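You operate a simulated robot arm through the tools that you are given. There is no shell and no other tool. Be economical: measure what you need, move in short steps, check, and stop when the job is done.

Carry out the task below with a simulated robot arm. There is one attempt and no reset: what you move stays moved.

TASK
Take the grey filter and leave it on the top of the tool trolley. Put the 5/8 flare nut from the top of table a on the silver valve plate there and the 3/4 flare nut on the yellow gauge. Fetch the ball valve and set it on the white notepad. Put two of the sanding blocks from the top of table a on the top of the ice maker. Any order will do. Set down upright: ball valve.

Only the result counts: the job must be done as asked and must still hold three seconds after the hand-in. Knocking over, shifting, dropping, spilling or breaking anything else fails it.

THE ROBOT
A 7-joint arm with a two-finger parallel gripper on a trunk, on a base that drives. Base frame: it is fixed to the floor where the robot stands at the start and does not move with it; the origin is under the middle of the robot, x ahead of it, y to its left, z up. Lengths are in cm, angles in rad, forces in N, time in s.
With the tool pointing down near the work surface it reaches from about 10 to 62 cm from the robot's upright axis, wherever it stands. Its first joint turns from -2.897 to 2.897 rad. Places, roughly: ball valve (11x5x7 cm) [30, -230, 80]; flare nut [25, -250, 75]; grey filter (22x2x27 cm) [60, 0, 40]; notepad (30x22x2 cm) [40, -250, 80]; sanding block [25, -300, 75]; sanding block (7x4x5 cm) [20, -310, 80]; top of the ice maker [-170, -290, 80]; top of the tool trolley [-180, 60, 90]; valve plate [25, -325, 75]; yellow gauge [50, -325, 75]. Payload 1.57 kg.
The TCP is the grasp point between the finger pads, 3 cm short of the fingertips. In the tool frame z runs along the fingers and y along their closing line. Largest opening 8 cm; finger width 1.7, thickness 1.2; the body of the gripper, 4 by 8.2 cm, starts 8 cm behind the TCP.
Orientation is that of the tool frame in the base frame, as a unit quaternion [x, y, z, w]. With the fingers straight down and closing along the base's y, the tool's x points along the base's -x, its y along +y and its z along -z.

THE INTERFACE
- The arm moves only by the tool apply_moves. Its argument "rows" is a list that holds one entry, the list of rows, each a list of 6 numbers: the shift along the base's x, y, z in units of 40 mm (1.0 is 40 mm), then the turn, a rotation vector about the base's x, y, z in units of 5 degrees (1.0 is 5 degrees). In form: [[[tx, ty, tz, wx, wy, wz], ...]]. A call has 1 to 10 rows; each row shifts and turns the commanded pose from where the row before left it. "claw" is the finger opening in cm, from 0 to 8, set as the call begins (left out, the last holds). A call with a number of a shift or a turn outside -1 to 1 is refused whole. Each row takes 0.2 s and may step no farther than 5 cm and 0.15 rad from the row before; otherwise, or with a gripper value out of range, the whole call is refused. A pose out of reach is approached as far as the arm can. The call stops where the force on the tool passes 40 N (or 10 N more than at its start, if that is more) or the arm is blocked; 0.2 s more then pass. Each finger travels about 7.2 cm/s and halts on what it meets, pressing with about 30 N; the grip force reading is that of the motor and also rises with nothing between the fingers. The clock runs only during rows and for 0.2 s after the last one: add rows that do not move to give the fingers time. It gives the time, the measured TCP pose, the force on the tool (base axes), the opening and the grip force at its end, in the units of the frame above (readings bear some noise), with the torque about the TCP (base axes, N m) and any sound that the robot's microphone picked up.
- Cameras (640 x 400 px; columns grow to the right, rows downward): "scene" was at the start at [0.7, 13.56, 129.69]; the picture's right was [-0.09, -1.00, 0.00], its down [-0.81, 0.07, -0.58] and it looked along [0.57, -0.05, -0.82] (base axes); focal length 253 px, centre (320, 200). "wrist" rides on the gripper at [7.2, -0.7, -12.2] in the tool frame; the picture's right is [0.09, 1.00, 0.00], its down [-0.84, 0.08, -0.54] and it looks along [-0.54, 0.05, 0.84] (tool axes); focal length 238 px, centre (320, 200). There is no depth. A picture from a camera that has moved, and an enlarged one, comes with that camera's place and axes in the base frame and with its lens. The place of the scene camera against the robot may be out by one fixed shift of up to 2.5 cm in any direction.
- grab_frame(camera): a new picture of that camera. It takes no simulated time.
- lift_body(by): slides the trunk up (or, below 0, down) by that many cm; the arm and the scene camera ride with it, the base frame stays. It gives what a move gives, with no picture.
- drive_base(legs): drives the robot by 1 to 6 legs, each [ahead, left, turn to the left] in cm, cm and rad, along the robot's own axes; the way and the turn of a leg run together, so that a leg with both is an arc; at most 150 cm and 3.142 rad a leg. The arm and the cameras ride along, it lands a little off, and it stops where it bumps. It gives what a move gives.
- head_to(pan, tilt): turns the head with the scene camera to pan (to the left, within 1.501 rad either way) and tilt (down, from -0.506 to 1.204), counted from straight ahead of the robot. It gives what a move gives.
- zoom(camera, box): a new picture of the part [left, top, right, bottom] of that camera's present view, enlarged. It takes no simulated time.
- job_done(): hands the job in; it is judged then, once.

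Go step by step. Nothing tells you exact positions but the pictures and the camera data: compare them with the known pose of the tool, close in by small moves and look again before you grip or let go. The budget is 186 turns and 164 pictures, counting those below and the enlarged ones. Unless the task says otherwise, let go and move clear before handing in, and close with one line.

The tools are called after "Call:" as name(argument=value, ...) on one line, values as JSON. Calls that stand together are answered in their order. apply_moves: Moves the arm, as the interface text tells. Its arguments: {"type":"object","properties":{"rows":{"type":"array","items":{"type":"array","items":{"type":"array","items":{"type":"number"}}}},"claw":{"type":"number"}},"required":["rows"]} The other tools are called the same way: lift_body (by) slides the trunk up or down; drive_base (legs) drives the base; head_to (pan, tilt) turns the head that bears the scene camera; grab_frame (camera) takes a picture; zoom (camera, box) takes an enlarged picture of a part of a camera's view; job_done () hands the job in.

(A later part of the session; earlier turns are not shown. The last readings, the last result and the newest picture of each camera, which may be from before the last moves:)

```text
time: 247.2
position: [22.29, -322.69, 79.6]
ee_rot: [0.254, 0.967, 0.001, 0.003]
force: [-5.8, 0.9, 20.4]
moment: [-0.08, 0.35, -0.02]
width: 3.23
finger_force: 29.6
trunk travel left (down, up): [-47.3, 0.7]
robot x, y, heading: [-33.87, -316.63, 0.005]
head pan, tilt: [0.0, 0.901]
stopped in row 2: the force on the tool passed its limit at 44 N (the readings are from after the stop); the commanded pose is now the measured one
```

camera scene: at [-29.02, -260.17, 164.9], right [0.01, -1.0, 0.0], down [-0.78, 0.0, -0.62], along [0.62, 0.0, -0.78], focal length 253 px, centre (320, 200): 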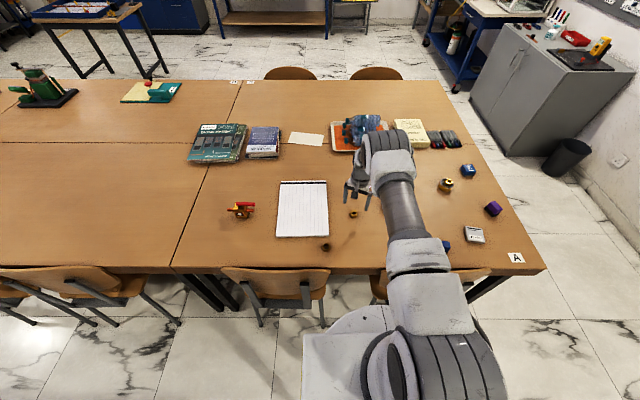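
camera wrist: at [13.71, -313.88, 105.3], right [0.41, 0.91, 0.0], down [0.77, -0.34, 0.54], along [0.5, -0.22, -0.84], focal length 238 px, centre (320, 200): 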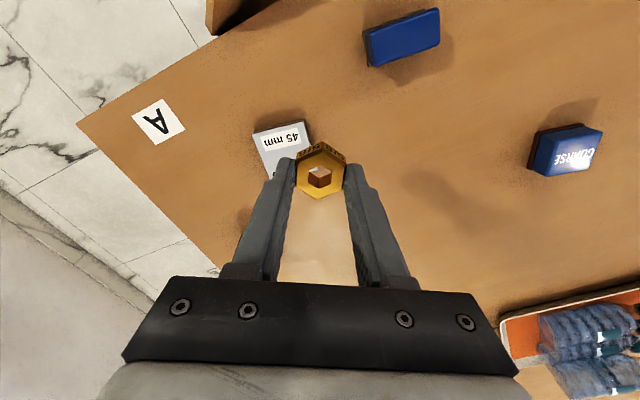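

Call:
apply_moves(rows=[[[0, 0, 0.05, 0, 0, 0], [0, 0, 0, 0, 0, 0]]])

Call:
apply_moves(rows=[[[0, 0, 0, 0, 0, 0], [0, 0, 0, 0, 0, 0]]], claw=4.4)

Call:
apply_moves(rows=[[[0, 0, 0.2, 0, 0, 0], [0, 0, 0.5, 0, 0, 0], [0, 0, 0.8, 0, 0, 0], [0, 0, 0.8, 0, 0, 0], [0, 0, 0.8, 0, 0, 0], [0, 0, 0.8, 0, 0, 0]]])

Call:
grab_frame(camera="wrist")

```text
time: 247.8
position: [22.13, -322.76, 79.53]
ee_rot: [0.255, 0.967, 0.0, 0.003]
force: [1.6, -1.5, 6.3]
moment: [-0.05, 0.02, 0.01]
width: 3.23
finger_force: 30.1
trunk travel left (down, up): [-47.3, 0.7]
robot x, y, heading: [-33.69, -316.59, 0.008]
head pan, tilt: [0.0, 0.901]
```

```text
time: 248.4
position: [22.17, -322.72, 79.69]
ee_rot: [0.254, 0.967, 0.001, 0.002]
force: [1.8, 3.4, 5.6]
moment: [0.03, 0.08, 0.01]
width: 4.11
finger_force: 0.0
trunk travel left (down, up): [-47.3, 0.7]
robot x, y, heading: [-33.93, -316.87, 0.006]
head pan, tilt: [0.0, 0.901]
```

```text
time: 249.8
position: [21.99, -322.65, 95.23]
ee_rot: [0.254, 0.967, 0.0, 0.002]
force: [-0.2, 0.2, 0.0]
moment: [0.0, -0.04, 0.03]
width: 4.41
finger_force: 0.0
trunk travel left (down, up): [-47.3, 0.7]
robot x, y, heading: [-33.53, -316.92, 0.003]
head pan, tilt: [0.0, 0.901]
```

```text
64 pictures are left
camera wrist: at [15.4, -319.75, 107.44], right [0.41, 0.91, 0.0], down [0.77, -0.34, 0.54], along [0.5, -0.22, -0.84], focal length 238 px, centre (320, 200)
```

wrist: 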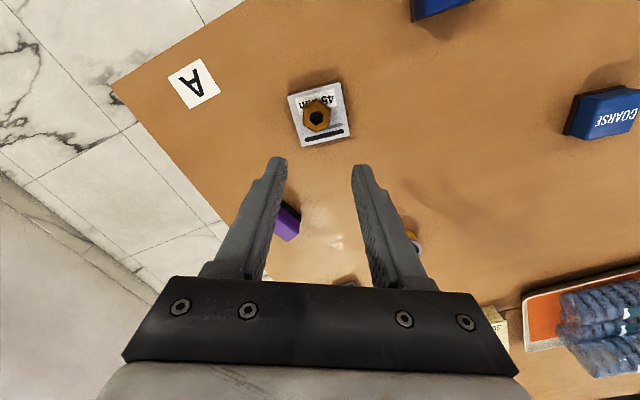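

The 5/8 nut sits on the plate. Next, the plain blue sanding block at ~[16,−307]; I turn the gripper to close across its short side.

Call:
apply_moves(rows=[[[-0.15, 0.4, 0, 0, 0, -1], [-0.15, 0.4, 0, 0, 0, -1], [-0.15, 0.4, 0, 0, 0, -1], [-0.15, 0.4, 0, 0, 0, -1], [-0.15, 0.4, 0, 0, 0, -1], [-0.15, 0.4, 0, 0, 0, -1], [-0.15, 0.4, 0, 0, 0, -1], [-0.15, 0.4, 0, 0, 0, -1], [-0.15, 0.4, 0, 0, 0, -1], [-0.1, 0.4, 0, 0, 0, -1]]], claw=8)

Call:
apply_moves(rows=[[[0, 0, 0, 0, 0, -1], [0, 0, 0, 0, 0, -1], [0, 0, 0, 0, 0, -1], [0, 0, 0, 0, 0, -1], [0, 0, 0, 0, 0, -0.3]]])

Call:
grab_frame(camera="wrist")

```text
time: 252.0
position: [16.18, -306.72, 95.17]
ee_rot: [0.639, 0.769, 0.0, 0.002]
force: [0.4, 0.0, 0.7]
moment: [0.02, 0.0, 0.0]
width: 8.01
finger_force: 0.1
trunk travel left (down, up): [-47.3, 0.7]
robot x, y, heading: [-33.64, -316.94, 0.008]
head pan, tilt: [0.0, 0.901]
```

```text
time: 253.2
position: [16.38, -306.78, 95.25]
ee_rot: [0.772, 0.636, -0.001, 0.002]
force: [-0.3, 0.7, -0.3]
moment: [0.02, -0.04, -0.02]
width: 8.01
finger_force: 0.1
trunk travel left (down, up): [-47.3, 0.7]
robot x, y, heading: [-33.62, -316.24, 0.002]
head pan, tilt: [0.0, 0.901]
```

```text
63 pictures are left
camera wrist: at [17.06, -299.56, 107.4], right [1.0, -0.1, 0.0], down [-0.08, -0.83, 0.55], along [-0.05, -0.54, -0.84], focal length 238 px, centre (320, 200)
```

wrist: 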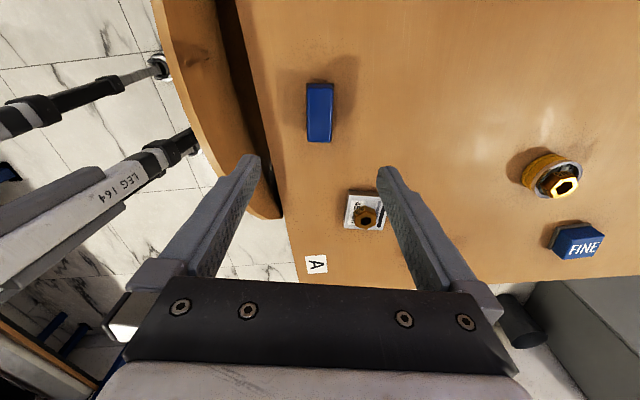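

Call:
apply_moves(rows=[[[0.03, 0.27, -0.7, 0, 0, 1], [0, 0, -0.8, 0, 0, 0], [0, 0, -0.8, 0, 0, 0]]], claw=6.6)

Call:
grab_frame(camera="wrist")

```text
time: 254.0
position: [16.52, -305.78, 86.09]
ee_rot: [0.743, 0.669, -0.001, 0.003]
force: [0.2, 1.0, 0.1]
moment: [0.02, 0.03, 0.0]
width: 6.59
finger_force: 0.0
trunk travel left (down, up): [-47.3, 0.7]
robot x, y, heading: [-33.8, -316.53, 0.002]
head pan, tilt: [0.0, 0.901]
```

```text
62 pictures are left
camera wrist: at [16.54, -298.39, 98.19], right [1.0, -0.01, 0.0], down [-0.01, -0.84, 0.55], along [0.0, -0.55, -0.84], focal length 238 px, centre (320, 200)
```

wrist: 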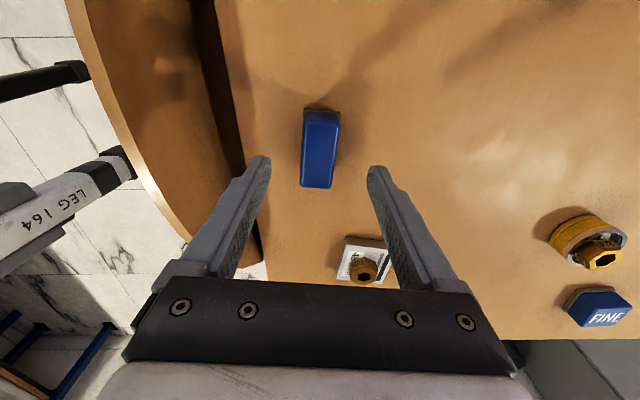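

Call:
apply_moves(rows=[[[0, 0, -0.7, 0, 0, 0], [0, 0, -0.7, 0, 0, 0], [0, 0, -0.5, 0, 0, 0], [0, 0, 0, 0, 0, 0]]])

Call:
apply_moves(rows=[[[0, 0, 0, 0, 0, 0], [0, 0, 0, 0, 0, 0], [0, 0, 0, 0, 0, 0], [0, 0, 0, 0, 0, 0]]], claw=0)

Call:
apply_moves(rows=[[[0, 0, 0.4, 0, 0, 0], [0, 0, 0.8, 0, 0, 0], [0, 0, 0.8, 0, 0, 0], [0, 0, 0.8, 0, 0, 0], [0, 0, 0.8, 0, 0, 0], [0, 0, 0.8, 0, 0, 0], [0, 0, 0.8, 0, 0, 0]]])

Call:
grab_frame(camera="wrist")

```text
time: 255.0
position: [16.54, -305.67, 78.35]
ee_rot: [0.743, 0.669, 0.0, 0.001]
force: [0.1, -0.1, -0.1]
moment: [0.0, 0.02, -0.01]
width: 6.57
finger_force: 0.2
trunk travel left (down, up): [-47.3, 0.7]
robot x, y, heading: [-33.78, -316.58, 0.007]
head pan, tilt: [0.0, 0.901]
```

```text
time: 256.0
position: [16.54, -305.65, 78.4]
ee_rot: [0.742, 0.67, -0.002, 0.003]
force: [0.6, -0.4, 0.3]
moment: [0.01, 0.01, -0.03]
width: 3.32
finger_force: 29.7
trunk travel left (down, up): [-47.3, 0.7]
robot x, y, heading: [-33.54, -316.84, 0.007]
head pan, tilt: [0.0, 0.901]
```

```text
time: 257.6
position: [16.63, -305.61, 99.15]
ee_rot: [0.742, 0.67, -0.001, 0.002]
force: [-0.6, -0.3, -1.3]
moment: [-0.01, 0.02, 0.02]
width: 3.32
finger_force: 30.0
trunk travel left (down, up): [-47.3, 0.7]
robot x, y, heading: [-33.99, -316.47, 0.008]
head pan, tilt: [0.0, 0.901]
```

```text
61 pictures are left
camera wrist: at [16.57, -298.43, 111.4], right [1.0, -0.01, 0.0], down [-0.01, -0.84, 0.55], along [-0.01, -0.55, -0.84], focal length 238 px, centre (320, 200)
```

wrist: 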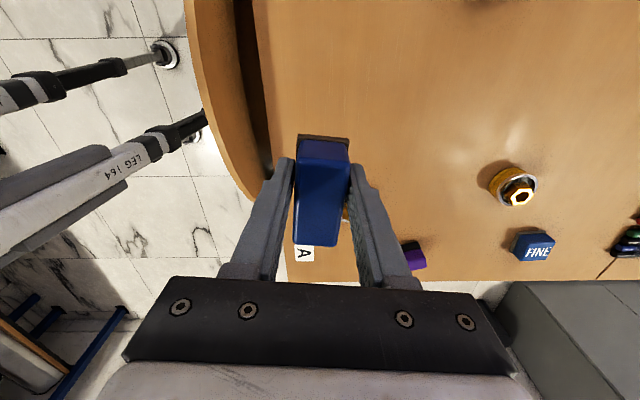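

The block is held (3.3 cm). Now I turn to face the ice maker on the west side.

Call:
drive_base(legs=[[-36, 20, 0], [0, 0, 3.135]])

Call:
head_to(pan=0.0, tilt=0.7)

Call:
grab_frame(camera="scene")

```text
time: 270.5
position: [-120.62, -307.77, 99.14]
ee_rot: [-0.669, 0.743, 0.002, 0.0]
force: [-0.2, -0.2, -1.2]
moment: [-0.03, 0.01, -0.01]
width: 3.34
finger_force: 29.2
trunk travel left (down, up): [-47.3, 0.7]
robot x, y, heading: [-70.3, -297.3, -3.139]
head pan, tilt: [0.0, 0.901]
```

```text
time: 271.2
position: [-120.52, -307.78, 99.12]
ee_rot: [-0.669, 0.743, 0.001, 0.0]
force: [0.3, -0.2, -0.6]
moment: [-0.03, -0.03, -0.02]
width: 3.3
finger_force: 30.1
trunk travel left (down, up): [-47.3, 0.7]
robot x, y, heading: [-70.22, -297.19, -3.139]
head pan, tilt: [0.0, 0.7]
```

```text
60 pictures are left
camera scene: at [-69.15, -310.81, 166.51], right [0.0, 1.0, 0.0], down [0.64, 0.0, -0.76], along [-0.76, 0.0, -0.64], focal length 253 px, centre (320, 200)
```

scene: 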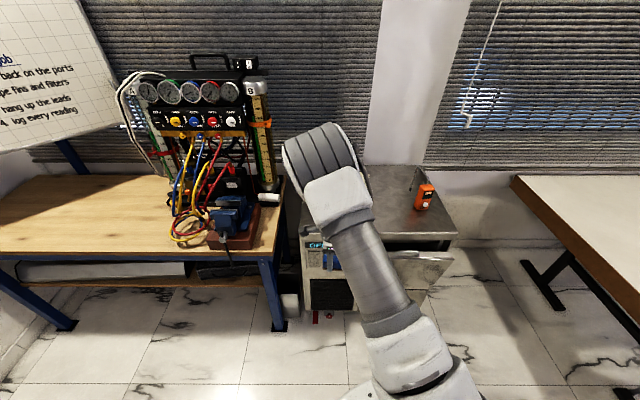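

Call:
drive_base(legs=[[22, -27, 0]])

Call:
grab_frame(camera="scene")

Call:
grab_frame(camera="wrist")

```text
time: 273.9
position: [-142.46, -280.66, 99.07]
ee_rot: [-0.668, 0.744, 0.003, 0.001]
force: [-0.3, 0.2, -0.9]
moment: [0.0, -0.02, 0.0]
width: 3.34
finger_force: 29.7
trunk travel left (down, up): [-47.3, 0.7]
robot x, y, heading: [-92.2, -270.18, -3.148]
head pan, tilt: [0.0, 0.7]
```

```text
59 pictures are left
camera scene: at [-91.17, -283.78, 166.52], right [0.0, 1.0, 0.0], down [0.64, 0.0, -0.76], along [-0.76, 0.0, -0.64], focal length 253 px, centre (320, 200)
```

scene: 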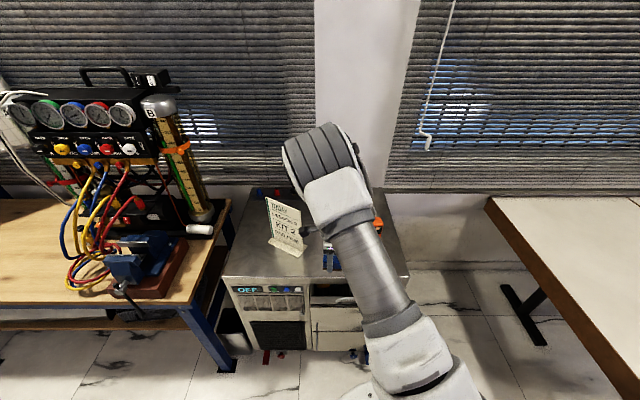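

```text
58 pictures are left
camera wrist: at [-142.64, -287.98, 111.35], right [-1.0, 0.02, 0.0], down [0.01, 0.84, 0.55], along [0.01, 0.55, -0.84], focal length 238 px, centre (320, 200)
```

wrist: 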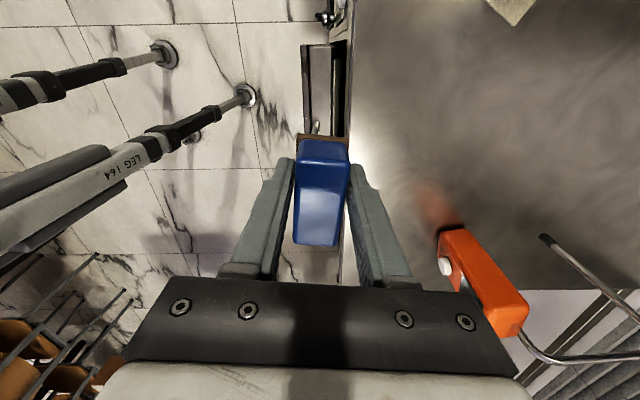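

Call:
drive_base(legs=[[9, 0, 0.006]])

Call:
apply_moves(rows=[[[-0.9, 0.2, 0, 0, 0, 0], [-0.9, 0.2, 0, 0, 0, 0], [-0.9, 0.15, 0, 0, 0, 0]]])

Call:
grab_frame(camera="wrist")

```text
time: 275.1
position: [-151.37, -281.1, 99.17]
ee_rot: [-0.671, 0.742, 0.002, 0.002]
force: [0.1, 0.2, -1.1]
moment: [0.0, 0.02, 0.0]
width: 3.29
finger_force: 30.2
trunk travel left (down, up): [-47.3, 0.7]
robot x, y, heading: [-101.07, -269.76, -3.129]
head pan, tilt: [0.0, 0.7]
```

```text
time: 275.9
position: [-162.09, -278.8, 99.04]
ee_rot: [-0.671, 0.742, 0.002, 0.002]
force: [-0.1, -0.1, -0.5]
moment: [-0.01, 0.02, 0.01]
width: 3.34
finger_force: 30.3
trunk travel left (down, up): [-47.3, 0.7]
robot x, y, heading: [-100.88, -270.05, -3.134]
head pan, tilt: [0.0, 0.7]
```

```text
57 pictures are left
camera wrist: at [-162.17, -286.15, 111.28], right [-1.0, 0.01, 0.0], down [0.01, 0.84, 0.55], along [0.0, 0.55, -0.84], focal length 238 px, centre (320, 200)
```

wrist: 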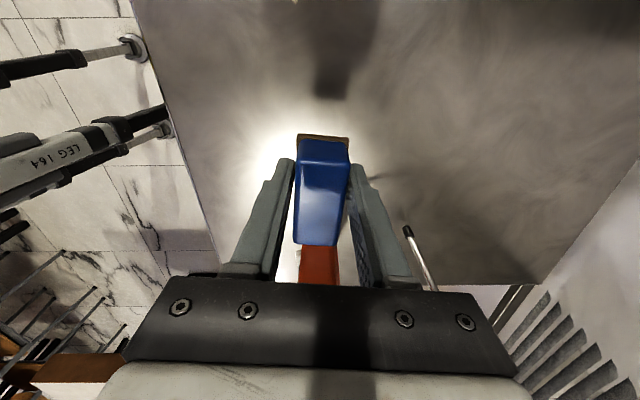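

Call:
apply_moves(rows=[[[0, 0.4, 0, 0, 0, 0], [0, 0.35, 0, 0, 0, 0], [0, 0, -0.6, 0, 0, 0], [0, 0, -0.6, 0, 0, 0], [0, 0, -0.5, 0, 0, 0]]])

Call:
grab_frame(camera="wrist")

Call:
grab_frame(camera="scene")

```text
time: 277.1
position: [-162.14, -275.84, 92.33]
ee_rot: [-0.67, 0.743, 0.002, 0.001]
force: [-0.1, -0.6, -0.9]
moment: [-0.02, -0.01, -0.01]
width: 3.31
finger_force: 29.6
trunk travel left (down, up): [-47.3, 0.7]
robot x, y, heading: [-101.08, -270.2, -3.133]
head pan, tilt: [0.0, 0.7]
```

```text
56 pictures are left
camera wrist: at [-162.2, -283.17, 104.55], right [-1.0, 0.01, 0.0], down [0.01, 0.84, 0.55], along [0.0, 0.55, -0.84], focal length 238 px, centre (320, 200)
```

wrist: 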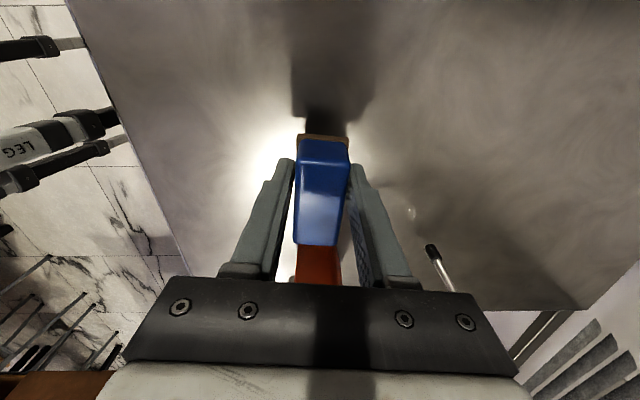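

```text
55 pictures are left
camera scene: at [-99.95, -283.83, 166.52], right [-0.01, 1.0, 0.0], down [0.64, 0.0, -0.76], along [-0.76, -0.01, -0.64], focal length 253 px, centre (320, 200)
```

scene: 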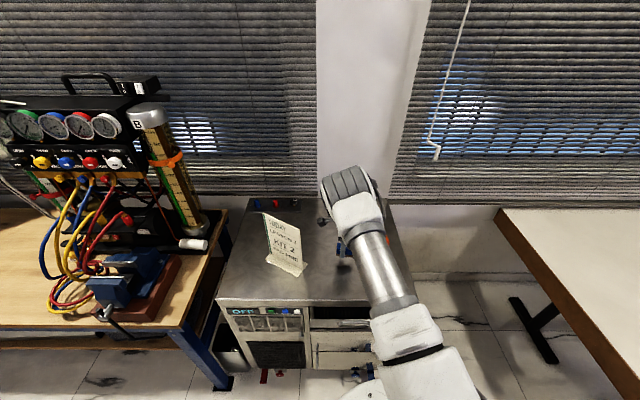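

Call:
apply_moves(rows=[[[0, 0, -0.2, 0, 0, 0], [0, 0, -0.2, 0, 0, 0], [0, 0, -0.2, 0, 0, 0]]])

Call:
apply_moves(rows=[[[0, 0, -0.2, 0, 0, 0], [0, 0, 0, 0, 0, 0]]])

Call:
apply_moves(rows=[[[0, 0, -0.15, 0, 0, 0], [0, 0, 0, 0, 0, 0]]])

Call:
apply_moves(rows=[[[0, 0, -0.15, 0, 0, 0], [0, 0, 0, 0, 0, 0]]])

```text
time: 277.9
position: [-162.15, -275.81, 90.01]
ee_rot: [-0.67, 0.742, 0.001, 0.001]
force: [-0.3, -0.1, -0.6]
moment: [-0.02, -0.01, -0.03]
width: 3.32
finger_force: 29.9
trunk travel left (down, up): [-47.3, 0.7]
robot x, y, heading: [-100.88, -270.29, -3.133]
head pan, tilt: [0.0, 0.7]
```

```text
time: 278.5
position: [-162.12, -275.95, 89.21]
ee_rot: [-0.67, 0.742, 0.002, 0.001]
force: [-0.9, 0.0, -0.4]
moment: [0.0, 0.0, -0.01]
width: 3.31
finger_force: 30.6
trunk travel left (down, up): [-47.3, 0.7]
robot x, y, heading: [-101.22, -270.12, -3.133]
head pan, tilt: [0.0, 0.7]
```

```text
time: 279.1
position: [-162.29, -275.8, 88.5]
ee_rot: [-0.67, 0.742, 0.001, 0.001]
force: [-0.3, -0.3, -0.5]
moment: [0.0, -0.01, 0.01]
width: 3.3
finger_force: 30.1
trunk travel left (down, up): [-47.3, 0.7]
robot x, y, heading: [-100.98, -269.83, -3.135]
head pan, tilt: [0.0, 0.7]
```

```text
time: 279.7
position: [-162.1, -275.78, 87.9]
ee_rot: [-0.67, 0.742, 0.002, 0.0]
force: [0.6, -0.4, -0.6]
moment: [0.02, -0.01, 0.0]
width: 3.31
finger_force: 30.0
trunk travel left (down, up): [-47.3, 0.7]
robot x, y, heading: [-100.72, -269.86, -3.135]
head pan, tilt: [0.0, 0.7]
```

Call:
zoom(camera="wrist", box=[220, 60, 420, 260])

Call:
apply_moves(rows=[[[0, 0, -0.15, 0, 0, 0], [0, 0, 0, 0, 0, 0]]])

Call:
apply_moves(rows=[[[0, 0, -0.15, 0, 0, 0], [0, 0, 0, 0, 0, 0]]])

Call:
apply_moves(rows=[[[0, 0, -0.15, 0, 0, 0], [0, 0, 0, 0, 0, 0]]])

```text
2.00 times, centred on (320, 160) of wrist
camera zoom: at [-162.21, -283.13, 100.15], right [-1.0, 0.01, 0.0], down [0.01, 0.84, 0.55], along [0.0, 0.55, -0.84], focal length 477 px, centre (320, 280)
```

zoom: 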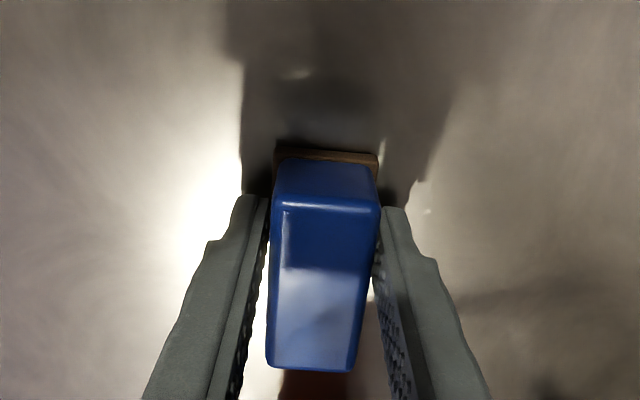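

```text
time: 280.3
position: [-162.06, -275.83, 87.68]
ee_rot: [-0.671, 0.742, 0.004, -0.001]
force: [3.8, 0.5, 29.0]
moment: [-0.02, -0.18, -0.04]
width: 3.37
finger_force: 30.1
trunk travel left (down, up): [-47.3, 0.7]
robot x, y, heading: [-101.06, -270.26, -3.135]
head pan, tilt: [0.0, 0.7]
```

```text
time: 280.7
position: [-162.27, -275.84, 87.4]
ee_rot: [-0.671, 0.742, 0.004, -0.001]
force: [5.3, 1.0, 15.9]
moment: [-0.04, -0.34, 0.05]
width: 3.31
finger_force: 29.7
trunk travel left (down, up): [-47.3, 0.7]
robot x, y, heading: [-100.77, -269.78, -3.136]
head pan, tilt: [0.0, 0.7]
stopped in row 1: the force on the tool passed its limit at 45 N (the readings are from after the stop); the commanded pose is now the measured one
```

```text
time: 281.1
position: [-162.22, -275.75, 87.46]
ee_rot: [-0.67, 0.742, 0.003, -0.001]
force: [10.9, 1.1, 20.0]
moment: [-0.02, -0.75, 0.09]
width: 3.34
finger_force: 30.2
trunk travel left (down, up): [-47.3, 0.7]
robot x, y, heading: [-101.0, -270.12, -3.138]
head pan, tilt: [0.0, 0.7]
stopped in row 1: the force on the tool passed its limit at 46 N (the readings are from after the stop); the commanded pose is now the measured one
```

Contact at TCP 87.5 (top ≈84). Release and rise.

Call:
apply_moves(rows=[[[0, 0, 0.05, 0, 0, 0], [0, 0, 0, 0, 0, 0]]])

Call:
apply_moves(rows=[[[0, 0, 0, 0, 0, 0], [0, 0, 0, 0, 0, 0], [0, 0, 0, 0, 0, 0]]], claw=5.5)

Call:
apply_moves(rows=[[[0, 0, 0.4, 0, 0, 0], [0, 0, 0.8, 0, 0, 0], [0, 0, 0.8, 0, 0, 0], [0, 0, 0.8, 0, 0, 0], [0, 0, 0.8, 0, 0, 0]]])

Call:
grab_frame(camera="wrist")

```text
time: 281.6
position: [-162.4, -275.86, 87.52]
ee_rot: [-0.67, 0.742, 0.004, -0.002]
force: [9.8, 2.0, 13.9]
moment: [-0.1, -0.66, 0.11]
width: 3.33
finger_force: 30.3
trunk travel left (down, up): [-47.3, 0.7]
robot x, y, heading: [-100.96, -270.07, -3.139]
head pan, tilt: [0.0, 0.7]
```

```text
time: 282.4
position: [-162.53, -275.89, 87.53]
ee_rot: [-0.671, 0.741, 0.003, -0.002]
force: [-7.2, 1.4, 6.4]
moment: [-0.02, -0.01, 0.0]
width: 4.89
finger_force: 0.0
trunk travel left (down, up): [-47.3, 0.7]
robot x, y, heading: [-101.49, -270.28, -3.134]
head pan, tilt: [0.0, 0.7]
```

```text
time: 283.6
position: [-162.46, -275.84, 101.87]
ee_rot: [-0.671, 0.741, 0.002, 0.0]
force: [0.2, 0.3, 0.1]
moment: [-0.02, 0.01, 0.0]
width: 5.5
finger_force: 0.1
trunk travel left (down, up): [-47.3, 0.7]
robot x, y, heading: [-100.68, -270.26, -3.131]
head pan, tilt: [0.0, 0.7]
```

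```text
53 pictures are left
camera wrist: at [-162.5, -283.14, 114.09], right [-1.0, 0.01, 0.01], down [0.01, 0.84, 0.54], along [0.0, 0.54, -0.84], focal length 238 px, centre (320, 200)
```

wrist: 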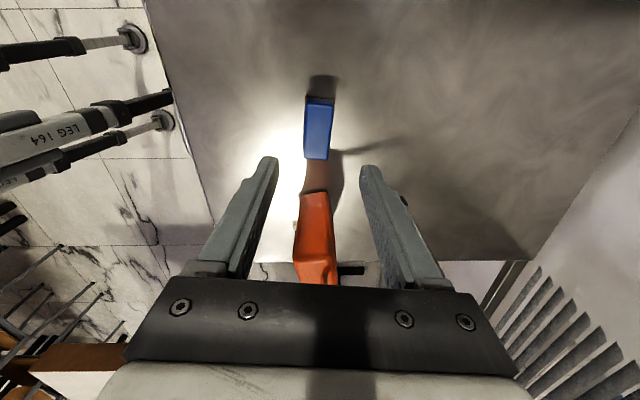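

The first block stands on the ice maker. Now back to the table for the COARSE block, un-yawing the gripper on the way.

Call:
apply_moves(rows=[[[0.6, 0, 0, 0, 0, 1], [0.6, 0, 0, 0, 0, 1], [0.6, 0, 0, 0, 0, 1], [0, 0, 0, 0, 0, 1], [0, 0, 0, 0, 0, 1], [0, 0, 0, 0, 0, 1], [0, 0, 0, 0, 0, 1], [0, 0, 0, 0, 0, 1], [0, 0, 0, 0, 0, 1], [0, 0, 0, 0, 0, 1]]], claw=8)

Call:
apply_moves(rows=[[[0, 0, 0, 0, 0, 1], [0, 0, 0, 0, 0, 1], [0, 0, 0, 0, 0, 1], [0, 0, 0, 0, 0, 1], [0, 0, 0, 0, 0, 1], [0, 0, 0, 0, 0, 1], [0, 0, 0, 0, 0, 1], [0, 0, 0, 0, 0, 1], [0, 0, 0, 0, 0, 1]]])

Call:
drive_base(legs=[[-30, 0, 0], [0, 0, -3.14], [38, -15, 0]])

Call:
grab_frame(camera="wrist")

```text
time: 285.9
position: [-155.26, -275.81, 101.88]
ee_rot: [0.922, -0.387, -0.002, 0.002]
force: [1.2, 0.3, 0.3]
moment: [-0.03, -0.04, 0.01]
width: 8.01
finger_force: 0.1
trunk travel left (down, up): [-47.3, 0.7]
robot x, y, heading: [-100.97, -269.97, -3.136]
head pan, tilt: [0.0, 0.7]
```

```text
time: 287.9
position: [-155.24, -275.84, 101.78]
ee_rot: [1.0, -0.006, 0.0, 0.003]
force: [-0.1, 0.2, 0.1]
moment: [0.01, 0.0, 0.0]
width: 8.0
finger_force: 0.0
trunk travel left (down, up): [-47.3, 0.7]
robot x, y, heading: [-101.12, -270.17, -3.135]
head pan, tilt: [0.0, 0.7]
```

```text
time: 302.9
position: [21.25, -276.04, 101.95]
ee_rot: [-0.008, 1.0, 0.003, 0.001]
force: [-0.3, 0.0, 0.3]
moment: [-0.01, -0.02, 0.01]
width: 7.98
finger_force: 0.0
trunk travel left (down, up): [-47.3, 0.7]
robot x, y, heading: [-32.42, -283.29, 0.033]
head pan, tilt: [0.0, 0.7]
```

```text
52 pictures are left
camera wrist: at [14.06, -276.98, 114.07], right [-0.11, 0.99, 0.01], down [0.83, 0.09, 0.54], along [0.54, 0.06, -0.84], focal length 238 px, centre (320, 200)
```

wrist: 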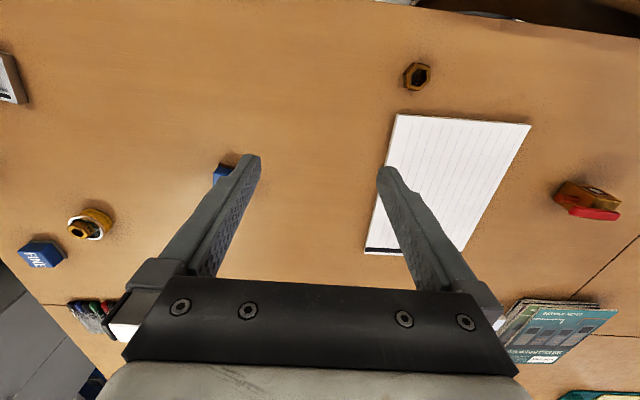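

Call:
drive_base(legs=[[0, -12, -0.033]])

Call:
apply_moves(rows=[[[0.7, 0, -0.5, 0, -1, 0], [0.7, 0, -0.5, 0, -1, 0], [0.7, 0, -0.5, 0, -1, 0], [0.6, 0, -0.6, 0, 0, 0], [0.4, 0, -0.6, 0, 0, 0]]])

Call:
grab_frame(camera="wrist")

```text
time: 304.5
position: [21.65, -289.93, 101.85]
ee_rot: [0.009, 1.0, 0.004, 0.002]
force: [-0.7, -0.5, -0.6]
moment: [0.03, -0.02, 0.01]
width: 8.01
finger_force: 0.0
trunk travel left (down, up): [-47.3, 0.7]
robot x, y, heading: [-32.59, -295.58, 0.003]
head pan, tilt: [0.0, 0.7]
```

```text
time: 305.7
position: [34.14, -289.91, 91.12]
ee_rot: [0.008, 0.991, 0.004, 0.132]
force: [-0.9, 0.3, -0.2]
moment: [-0.03, -0.01, -0.02]
width: 8.01
finger_force: 0.2
trunk travel left (down, up): [-47.3, 0.7]
robot x, y, heading: [-32.42, -295.61, 0.001]
head pan, tilt: [0.0, 0.7]
```

```text
51 pictures are left
camera wrist: at [24.0, -290.49, 101.05], right [-0.07, 1.0, -0.01], down [0.67, 0.06, 0.74], along [0.74, 0.05, -0.67], focal length 238 px, centre (320, 200)
```

wrist: 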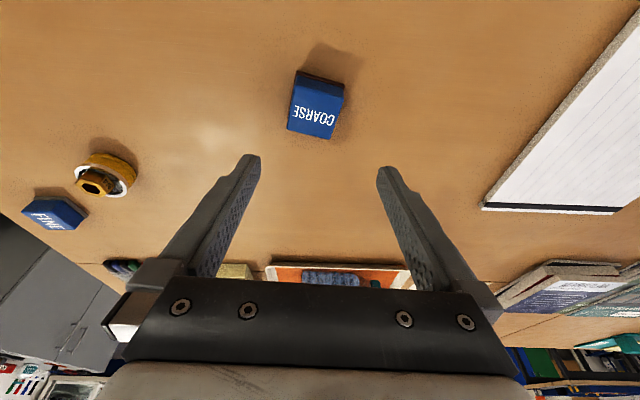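

Call:
apply_moves(rows=[[[0.15, -0.07, -0.6, 0, 0, -0.9], [0, 0, -0.7, 0, 0, 0], [0, 0, -0.6, 0, 0, 0]]])

Call:
grab_frame(camera="wrist")

```text
time: 306.5
position: [34.58, -290.19, 83.47]
ee_rot: [0.048, 0.99, -0.002, 0.132]
force: [0.0, 0.1, -0.2]
moment: [0.03, 0.02, 0.01]
width: 7.97
finger_force: 0.1
trunk travel left (down, up): [-47.3, 0.7]
robot x, y, heading: [-32.82, -295.67, 0.001]
head pan, tilt: [0.0, 0.7]
```

```text
50 pictures are left
camera wrist: at [24.46, -290.05, 93.43], right [0.01, 1.0, -0.01], down [0.67, 0.01, 0.74], along [0.74, -0.01, -0.67], focal length 238 px, centre (320, 200)
```

wrist: 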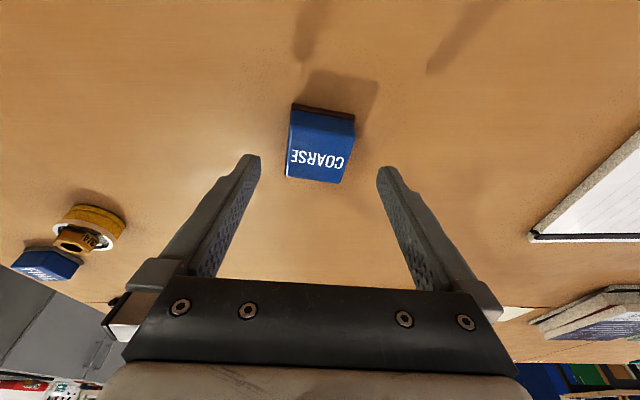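

Call:
apply_moves(rows=[[[0.1, 0, -0.6, 0, 0, -0.5], [0, 0, -0.5, 0, 0, 0], [0, 0, -0.1, 0, 0, 0], [0, 0, 0, 0, 0, 0]]])

Call:
apply_moves(rows=[[[0, 0, 0, 0, 0, 0], [0, 0, 0, 0, 0, 0], [0, 0, 0, 0, 0, 0]]], claw=0)

Call:
apply_moves(rows=[[[0, 0, 0.3, 0, 0, 0], [0, 0, 0.7, 0, 0, 0], [-0.5, 0, 0.8, 0, 0, 0], [-0.7, 0, 0.8, 0, 1, 0], [-0.7, 0, 0.8, 0, 1, 0], [-0.7, 0, 0.8, 0, 1, 0], [-0.7, 0, 0.8, 0, 0, 0]]])

Call:
grab_frame(camera="wrist")

```text
time: 307.5
position: [35.07, -290.19, 78.78]
ee_rot: [0.068, 0.989, -0.004, 0.132]
force: [0.4, -0.3, -0.5]
moment: [0.02, -0.01, -0.01]
width: 7.98
finger_force: 0.0
trunk travel left (down, up): [-47.3, 0.7]
robot x, y, heading: [-32.68, -295.8, 0.002]
head pan, tilt: [0.0, 0.7]
```

```text
time: 308.3
position: [35.08, -290.25, 78.71]
ee_rot: [0.069, 0.989, -0.004, 0.132]
force: [0.4, -0.8, 1.2]
moment: [-0.01, 0.0, 0.02]
width: 5.11
finger_force: 29.9
trunk travel left (down, up): [-47.3, 0.7]
robot x, y, heading: [-32.56, -295.22, 0.007]
head pan, tilt: [0.0, 0.7]
```

```text
time: 309.9
position: [21.91, -290.16, 98.62]
ee_rot: [0.069, 0.998, -0.013, 0.0]
force: [-0.3, 0.7, -0.1]
moment: [-0.05, 0.0, 0.0]
width: 5.12
finger_force: 30.2
trunk travel left (down, up): [-47.3, 0.7]
robot x, y, heading: [-32.52, -295.57, -0.002]
head pan, tilt: [0.0, 0.7]
```

```text
49 pictures are left
camera wrist: at [14.67, -289.58, 110.85], right [0.04, 1.0, -0.03], down [0.84, -0.02, 0.54], along [0.54, -0.04, -0.84], focal length 238 px, centre (320, 200)
```

wrist: 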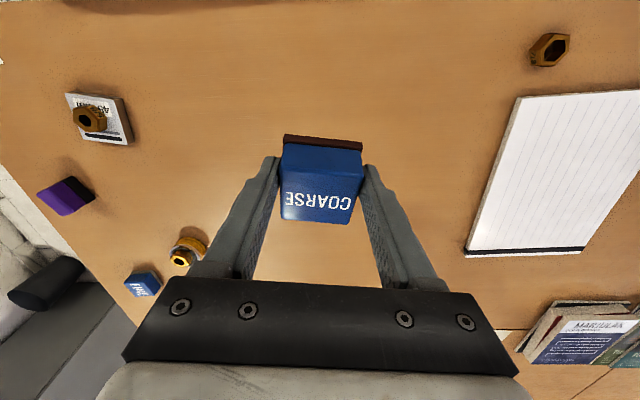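

Both grip and clearance look good. I carry the COARSE block to the ice maker.

Call:
drive_base(legs=[[-38, 0, 0], [0, 0, 3.138], [22, -25, 0]])

Call:
grab_frame(camera="wrist")

```text
time: 325.0
position: [-147.11, -279.1, 98.49]
ee_rot: [0.999, -0.048, -0.002, -0.013]
force: [0.1, 0.7, -0.7]
moment: [0.0, 0.02, 0.03]
width: 5.1
finger_force: 30.6
trunk travel left (down, up): [-47.3, 0.7]
robot x, y, heading: [-92.89, -271.77, -3.102]
head pan, tilt: [0.0, 0.7]
```

```text
48 pictures are left
camera wrist: at [-139.88, -279.47, 110.81], right [0.0, -1.0, -0.03], down [-0.84, -0.01, 0.54], along [-0.54, 0.02, -0.84], focal length 238 px, centre (320, 200)
```

wrist: 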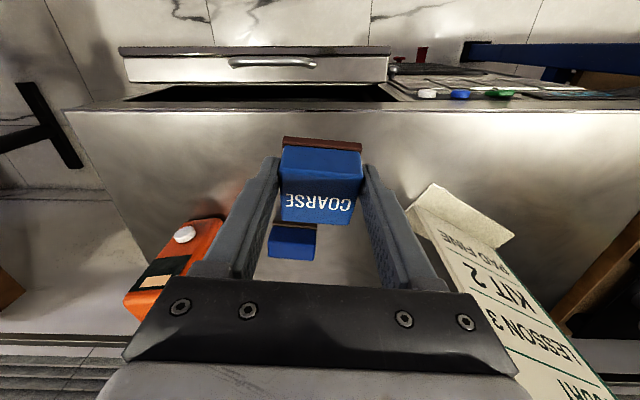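

Call:
apply_moves(rows=[[[-0.4, 0.1, 0, 0, 1, 0], [-0.4, 0.1, 0, 0, 1, 0], [-0.45, 0.1, -0.3, 0, 1, 0], [0, 0, -0.6, 0, 0, 0], [0, 0, -0.8, 0, 0, 0]]])

Call:
grab_frame(camera="wrist")

```text
time: 326.2
position: [-152.1, -277.89, 91.78]
ee_rot: [0.99, -0.048, -0.134, -0.006]
force: [-1.1, -0.2, -1.3]
moment: [-0.06, 0.0, -0.01]
width: 5.1
finger_force: 30.0
trunk travel left (down, up): [-47.3, 0.7]
robot x, y, heading: [-92.67, -271.79, -3.1]
head pan, tilt: [0.0, 0.7]
```

```text
47 pictures are left
camera wrist: at [-142.0, -278.38, 101.69], right [-0.01, -1.0, -0.02], down [-0.67, -0.01, 0.74], along [-0.74, 0.02, -0.67], focal length 238 px, centre (320, 200)
```

wrist: 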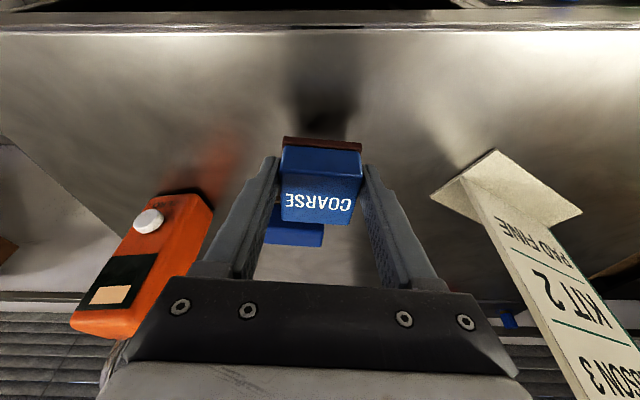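

Call:
apply_moves(rows=[[[0, 0, -0.4, 0, 0, 0], [0, 0, -0.4, 0, 0, 0]]])

Call:
apply_moves(rows=[[[0, 0, -0.1, 0, 0, 0], [0, 0, 0, 0, 0, 0]]])

Call:
apply_moves(rows=[[[0, 0, -0.1, 0, 0, 0], [0, 0, 0, 0, 0, 0]]])

Call:
apply_moves(rows=[[[0, 0, -0.1, 0, 0, 0], [0, 0, 0, 0, 0, 0]]])

```text
time: 326.8
position: [-152.06, -278.05, 88.44]
ee_rot: [0.99, -0.049, -0.132, -0.006]
force: [-0.4, -0.4, -0.3]
moment: [-0.01, 0.03, 0.0]
width: 5.13
finger_force: 30.5
trunk travel left (down, up): [-47.3, 0.7]
robot x, y, heading: [-92.45, -271.42, -3.1]
head pan, tilt: [0.0, 0.7]
```

```text
time: 327.4
position: [-152.07, -277.99, 88.15]
ee_rot: [0.99, -0.048, -0.132, -0.007]
force: [-0.5, -0.6, -1.2]
moment: [-0.06, 0.0, 0.01]
width: 5.1
finger_force: 29.8
trunk travel left (down, up): [-47.3, 0.7]
robot x, y, heading: [-92.81, -271.55, -3.1]
head pan, tilt: [0.0, 0.7]
```

```text
time: 328.0
position: [-152.13, -277.9, 88.13]
ee_rot: [0.99, -0.049, -0.136, -0.006]
force: [6.3, 0.3, 27.4]
moment: [0.09, -0.23, 0.0]
width: 5.1
finger_force: 29.9
trunk travel left (down, up): [-47.3, 0.7]
robot x, y, heading: [-93.24, -271.23, -3.103]
head pan, tilt: [0.0, 0.7]
```

```text
time: 328.6
position: [-152.28, -277.84, 87.65]
ee_rot: [0.989, -0.049, -0.137, -0.006]
force: [0.0, 0.3, 31.9]
moment: [0.08, 0.13, 0.01]
width: 5.09
finger_force: 29.8
trunk travel left (down, up): [-47.3, 0.7]
robot x, y, heading: [-92.67, -271.37, -3.102]
head pan, tilt: [0.0, 0.7]
```

In contact; release and rise.

Call:
apply_moves(rows=[[[0, 0, 0.1, 0, 0, 0], [0, 0, 0, 0, 0, 0]]])

Call:
apply_moves(rows=[[[0, 0, 0, 0, 0, 0], [0, 0, 0, 0, 0, 0], [0, 0, 0, 0, 0, 0]]], claw=7.5)

Call:
apply_moves(rows=[[[0, 0, 0.4, 0, 0, 0], [0.1, 0, 0.8, 0, 0, 0], [0.1, 0, 0.8, 0, 0, 0], [0.1, 0, 0.8, 0, 0, 0], [0.1, 0, 0.8, 0, 0, 0]]])

Call:
grab_frame(camera="wrist")

```text
time: 329.2
position: [-152.11, -278.02, 87.65]
ee_rot: [0.99, -0.048, -0.131, -0.006]
force: [-3.4, -0.9, 9.2]
moment: [-0.05, 0.51, 0.02]
width: 5.1
finger_force: 29.7
trunk travel left (down, up): [-47.3, 0.7]
robot x, y, heading: [-93.03, -271.66, -3.098]
head pan, tilt: [0.0, 0.7]
```

```text
time: 330.0
position: [-151.95, -278.09, 87.65]
ee_rot: [0.99, -0.049, -0.132, -0.007]
force: [0.8, -0.3, 0.6]
moment: [-0.02, -0.03, -0.02]
width: 7.5
finger_force: 0.2
trunk travel left (down, up): [-47.3, 0.7]
robot x, y, heading: [-92.75, -271.31, -3.1]
head pan, tilt: [0.0, 0.7]
```

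```text
time: 331.2
position: [-150.44, -277.92, 102.28]
ee_rot: [0.99, -0.049, -0.132, -0.006]
force: [-0.1, 0.6, -0.4]
moment: [-0.01, 0.02, 0.04]
width: 7.49
finger_force: 0.1
trunk travel left (down, up): [-47.3, 0.7]
robot x, y, heading: [-92.75, -271.48, -3.1]
head pan, tilt: [0.0, 0.7]
```

```text
46 pictures are left
camera wrist: at [-140.36, -278.31, 112.19], right [-0.01, -1.0, -0.02], down [-0.67, -0.01, 0.74], along [-0.74, 0.02, -0.67], focal length 238 px, centre (320, 200)
```

wrist: 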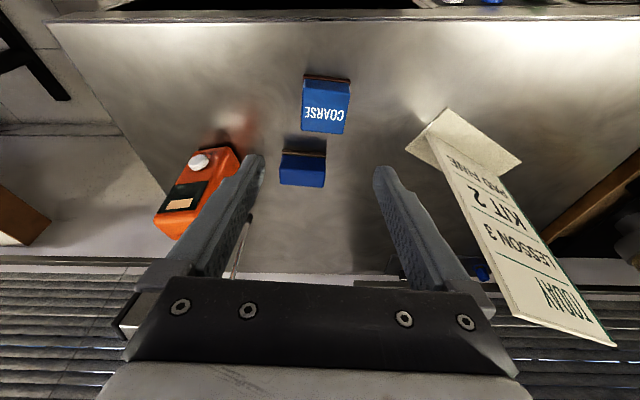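

Both blocks are on the ice maker. Next the ball valve: level the tool, drive back to table a near y≈−238, and yaw the gripper to close along x.

Call:
apply_moves(rows=[[[0.3, 0, 0, 0, -1, 0], [0.3, 0, 0, 0, -1, 0], [0.3, 0, 0, 0, -1, 0], [0, 0, 0, 0, 0, -1], [0, 0, 0, 0, 0, -1], [0, 0, 0, 0, 0, -1], [0, 0, 0, 0, 0, -1], [0, 0, 0, 0, 0, -1], [0, 0, 0, 0, 0, -1]]], claw=8)

Call:
apply_moves(rows=[[[0, 0, 0, 0, 0, -1], [0, 0, 0, 0, 0, -1], [0, 0, 0, 0, 0, -1], [0, 0, 0, 0, 0, -1], [0, 0, 0, 0, 0, -1], [0, 0, 0, 0, 0, -1], [0, 0, 0, 0, 0, -1], [0, 0, 0, 0, 0, -1], [0, 0, 0, 0, 0, -1], [0, 0, 0, 0, 0, -0.6]]])

Call:
drive_base(legs=[[-22, 0, 0], [0, 0, -3.142], [0, 32, -0.04]])

```text
time: 333.2
position: [-146.87, -277.85, 102.19]
ee_rot: [0.952, -0.305, 0.001, -0.013]
force: [0.6, -0.6, -0.8]
moment: [0.01, 0.02, 0.01]
width: 7.98
finger_force: 0.1
trunk travel left (down, up): [-47.3, 0.7]
robot x, y, heading: [-92.91, -272.16, -3.101]
head pan, tilt: [0.0, 0.7]
```

```text
time: 335.4
position: [-146.93, -277.94, 102.12]
ee_rot: [0.745, -0.667, 0.006, -0.01]
force: [0.1, -0.8, 0.4]
moment: [-0.02, 0.01, 0.02]
width: 8.01
finger_force: 0.0
trunk travel left (down, up): [-47.3, 0.7]
robot x, y, heading: [-92.91, -271.62, -3.104]
head pan, tilt: [0.0, 0.7]
```

```text
refused: -3.142 is not a number from -3.14159 to 3.14159
```

Call:
drive_base(legs=[[-22, 0, 0], [0, 0, -3.14], [0, 32, -0.04], [36, 0, 0]])

Call:
grab_frame(camera="wrist")

Call:
grab_frame(camera="scene")

```text
time: 352.6
position: [19.34, -236.55, 102.23]
ee_rot: [0.689, 0.724, -0.01, -0.007]
force: [-0.1, 0.1, 0.0]
moment: [0.0, -0.02, -0.01]
width: 7.98
finger_force: 0.0
trunk travel left (down, up): [-47.3, 0.7]
robot x, y, heading: [-35.11, -239.42, -0.024]
head pan, tilt: [0.0, 0.7]
```

```text
45 pictures are left
camera wrist: at [18.74, -229.42, 114.41], right [0.99, 0.14, -0.03], down [0.13, -0.83, 0.54], along [0.05, -0.54, -0.84], focal length 238 px, centre (320, 200)
```

wrist: 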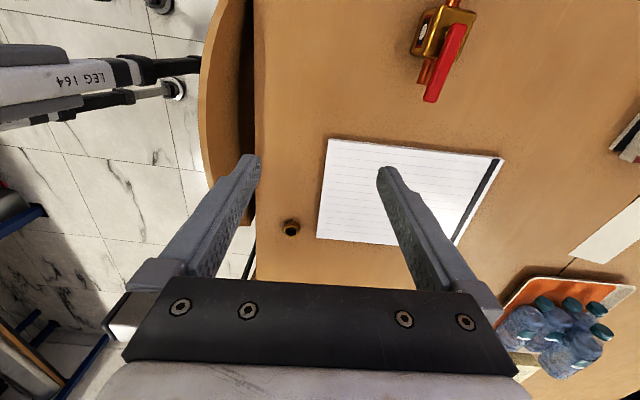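

```text
44 pictures are left
camera scene: at [-32.63, -225.16, 166.51], right [-0.02, -1.0, 0.0], down [-0.64, 0.02, -0.76], along [0.76, -0.02, -0.64], focal length 253 px, centre (320, 200)
```

scene: 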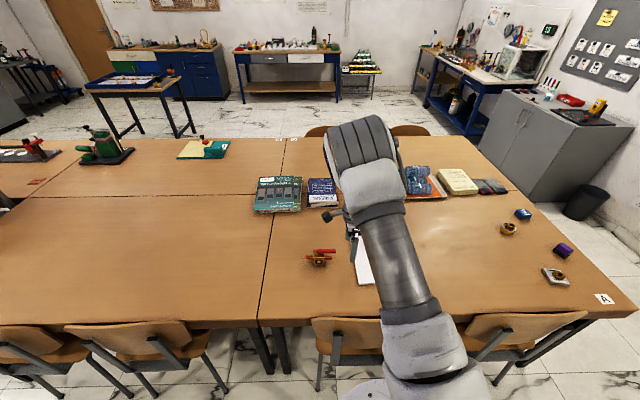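

To reach the valve farther out with a vertical tool, I lower the trunk so the arm can stretch more.

Call:
drive_base(legs=[[3, 6, 0.024]])

Call:
lift_body(by=-11)

Call:
apply_moves(rows=[[[0.7, 0.3, 0.3, 0, 0, 0], [0.7, 0.3, 0.3, 0, 0, 0], [0.7, 0.3, 0.2, 0, 0, 0], [0.4, 0.2, 0, 0, 0, 0]]])

Call:
grab_frame(camera="wrist")

```text
time: 353.8
position: [22.44, -229.31, 102.29]
ee_rot: [0.681, 0.732, -0.01, -0.007]
force: [0.2, -0.4, 0.2]
moment: [-0.03, 0.01, 0.0]
width: 8.0
finger_force: 0.1
trunk travel left (down, up): [-47.3, 0.7]
robot x, y, heading: [-31.56, -233.45, 0.006]
head pan, tilt: [0.0, 0.7]
```

```text
time: 355.2
position: [22.31, -229.33, 91.29]
ee_rot: [0.681, 0.732, -0.011, -0.007]
force: [0.5, 0.2, 0.3]
moment: [-0.02, 0.04, 0.01]
width: 7.99
finger_force: 0.0
trunk travel left (down, up): [-36.3, 11.7]
robot x, y, heading: [-31.81, -233.76, 0.002]
head pan, tilt: [0.0, 0.7]
```

```text
time: 356.2
position: [32.44, -224.93, 94.46]
ee_rot: [0.681, 0.732, -0.011, -0.008]
force: [0.2, -0.2, 0.4]
moment: [0.03, 0.02, -0.01]
width: 7.99
finger_force: 0.0
trunk travel left (down, up): [-36.3, 11.7]
robot x, y, heading: [-31.57, -233.6, 0.001]
head pan, tilt: [0.0, 0.7]
```

```text
43 pictures are left
camera wrist: at [31.57, -217.74, 106.67], right [0.99, 0.16, -0.03], down [0.15, -0.83, 0.54], along [0.07, -0.54, -0.84], focal length 238 px, centre (320, 200)
```

wrist: 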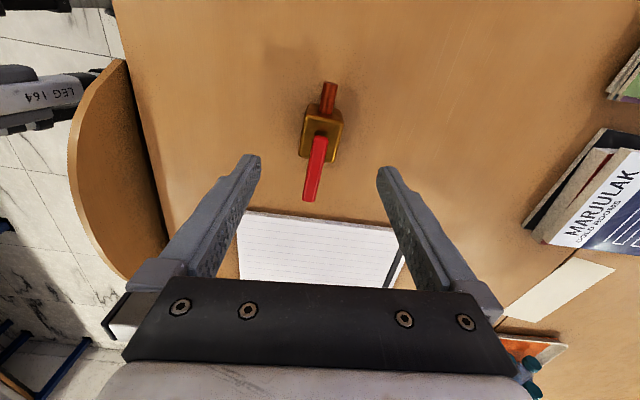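

Call:
zoom(camera="wrist", box=[260, 70, 380, 210])

```text
2.86 times, centred on (320, 140) of wrist
camera zoom: at [31.57, -217.74, 106.67], right [0.99, 0.16, -0.03], down [0.15, -0.83, 0.54], along [0.07, -0.54, -0.84], focal length 681 px, centre (320, 371)
```

zoom: 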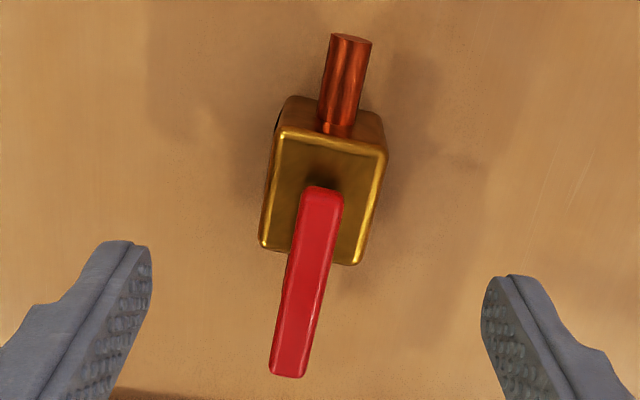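

Call:
apply_moves(rows=[[[0.02, -0.38, -0.6, 0, 0, -0.85], [0, 0, -0.8, 0, 0, 0], [0, 0, -0.8, 0, 0, 0]]])

Call:
grab_frame(camera="wrist")

```text
time: 357.0
position: [32.34, -226.55, 85.54]
ee_rot: [0.708, 0.706, -0.01, -0.007]
force: [0.4, 0.2, 1.0]
moment: [0.0, 0.03, -0.01]
width: 8.02
finger_force: 0.1
trunk travel left (down, up): [-36.3, 11.7]
robot x, y, heading: [-31.68, -233.6, -0.003]
head pan, tilt: [0.0, 0.7]
```

```text
41 pictures are left
camera wrist: at [32.05, -219.28, 97.77], right [1.0, 0.09, -0.02], down [0.09, -0.83, 0.54], along [0.03, -0.54, -0.84], focal length 238 px, centre (320, 200)
```

wrist: 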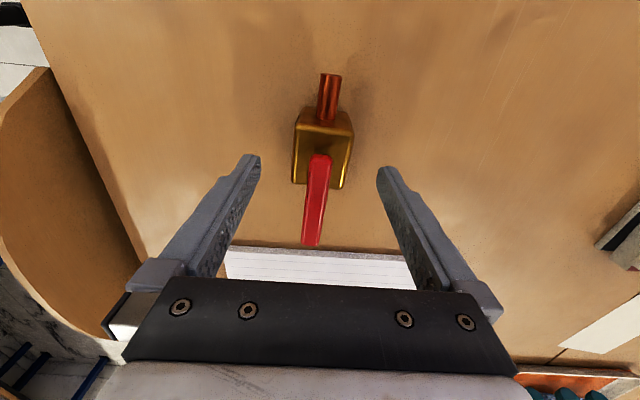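

Call:
apply_moves(rows=[[[0, 0, -0.7, 0, 0, 0], [0, 0, -0.7, 0, 0, 0], [0, 0, -0.32, 0, 0, 0], [0, 0, 0, 0, 0, 0]]])

Call:
apply_moves(rows=[[[0, 0, 0, 0, 0, 0], [0, 0, 0, 0, 0, 0], [0, 0, 0, 0, 0, 0], [0, 0, 0, 0, 0, 0]]], claw=0)

Call:
apply_moves(rows=[[[0, 0, 0.3, 0, 0, 0], [0, 0, 0.7, 0, 0, 0], [0, 0, 0.7, 0, 0, 0]]])

Call:
grab_frame(camera="wrist")

```text
time: 358.0
position: [32.37, -226.53, 78.84]
ee_rot: [0.708, 0.706, -0.01, -0.006]
force: [0.5, 0.3, -0.3]
moment: [-0.02, 0.0, -0.04]
width: 8.01
finger_force: 0.1
trunk travel left (down, up): [-36.3, 11.7]
robot x, y, heading: [-32.08, -233.41, -0.002]
head pan, tilt: [0.0, 0.7]
```

```text
time: 359.0
position: [32.59, -226.42, 78.74]
ee_rot: [0.708, 0.706, -0.011, -0.006]
force: [0.2, -0.5, 1.4]
moment: [-0.05, -0.11, -0.02]
width: 4.39
finger_force: 29.9
trunk travel left (down, up): [-36.3, 11.7]
robot x, y, heading: [-31.93, -233.51, 0.001]
head pan, tilt: [0.0, 0.7]
```

```text
time: 359.8
position: [32.53, -226.45, 85.47]
ee_rot: [0.707, 0.707, -0.011, -0.007]
force: [0.6, 0.5, -2.9]
moment: [0.05, 0.01, -0.03]
width: 4.4
finger_force: 30.2
trunk travel left (down, up): [-36.3, 11.7]
robot x, y, heading: [-31.71, -233.24, -0.001]
head pan, tilt: [0.0, 0.7]
```

```text
40 pictures are left
camera wrist: at [32.11, -219.23, 97.69], right [1.0, 0.09, -0.03], down [0.09, -0.83, 0.54], along [0.03, -0.54, -0.84], focal length 238 px, centre (320, 200)
```

wrist: 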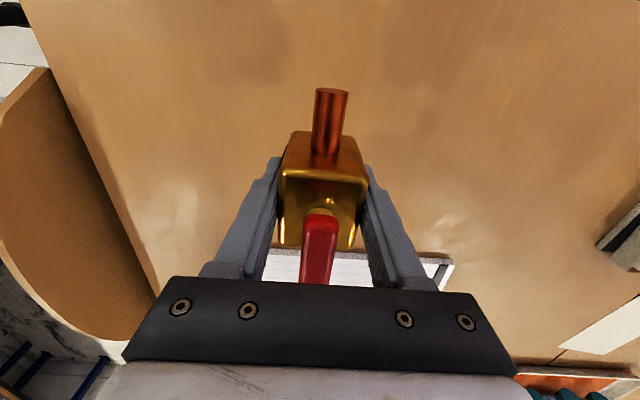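

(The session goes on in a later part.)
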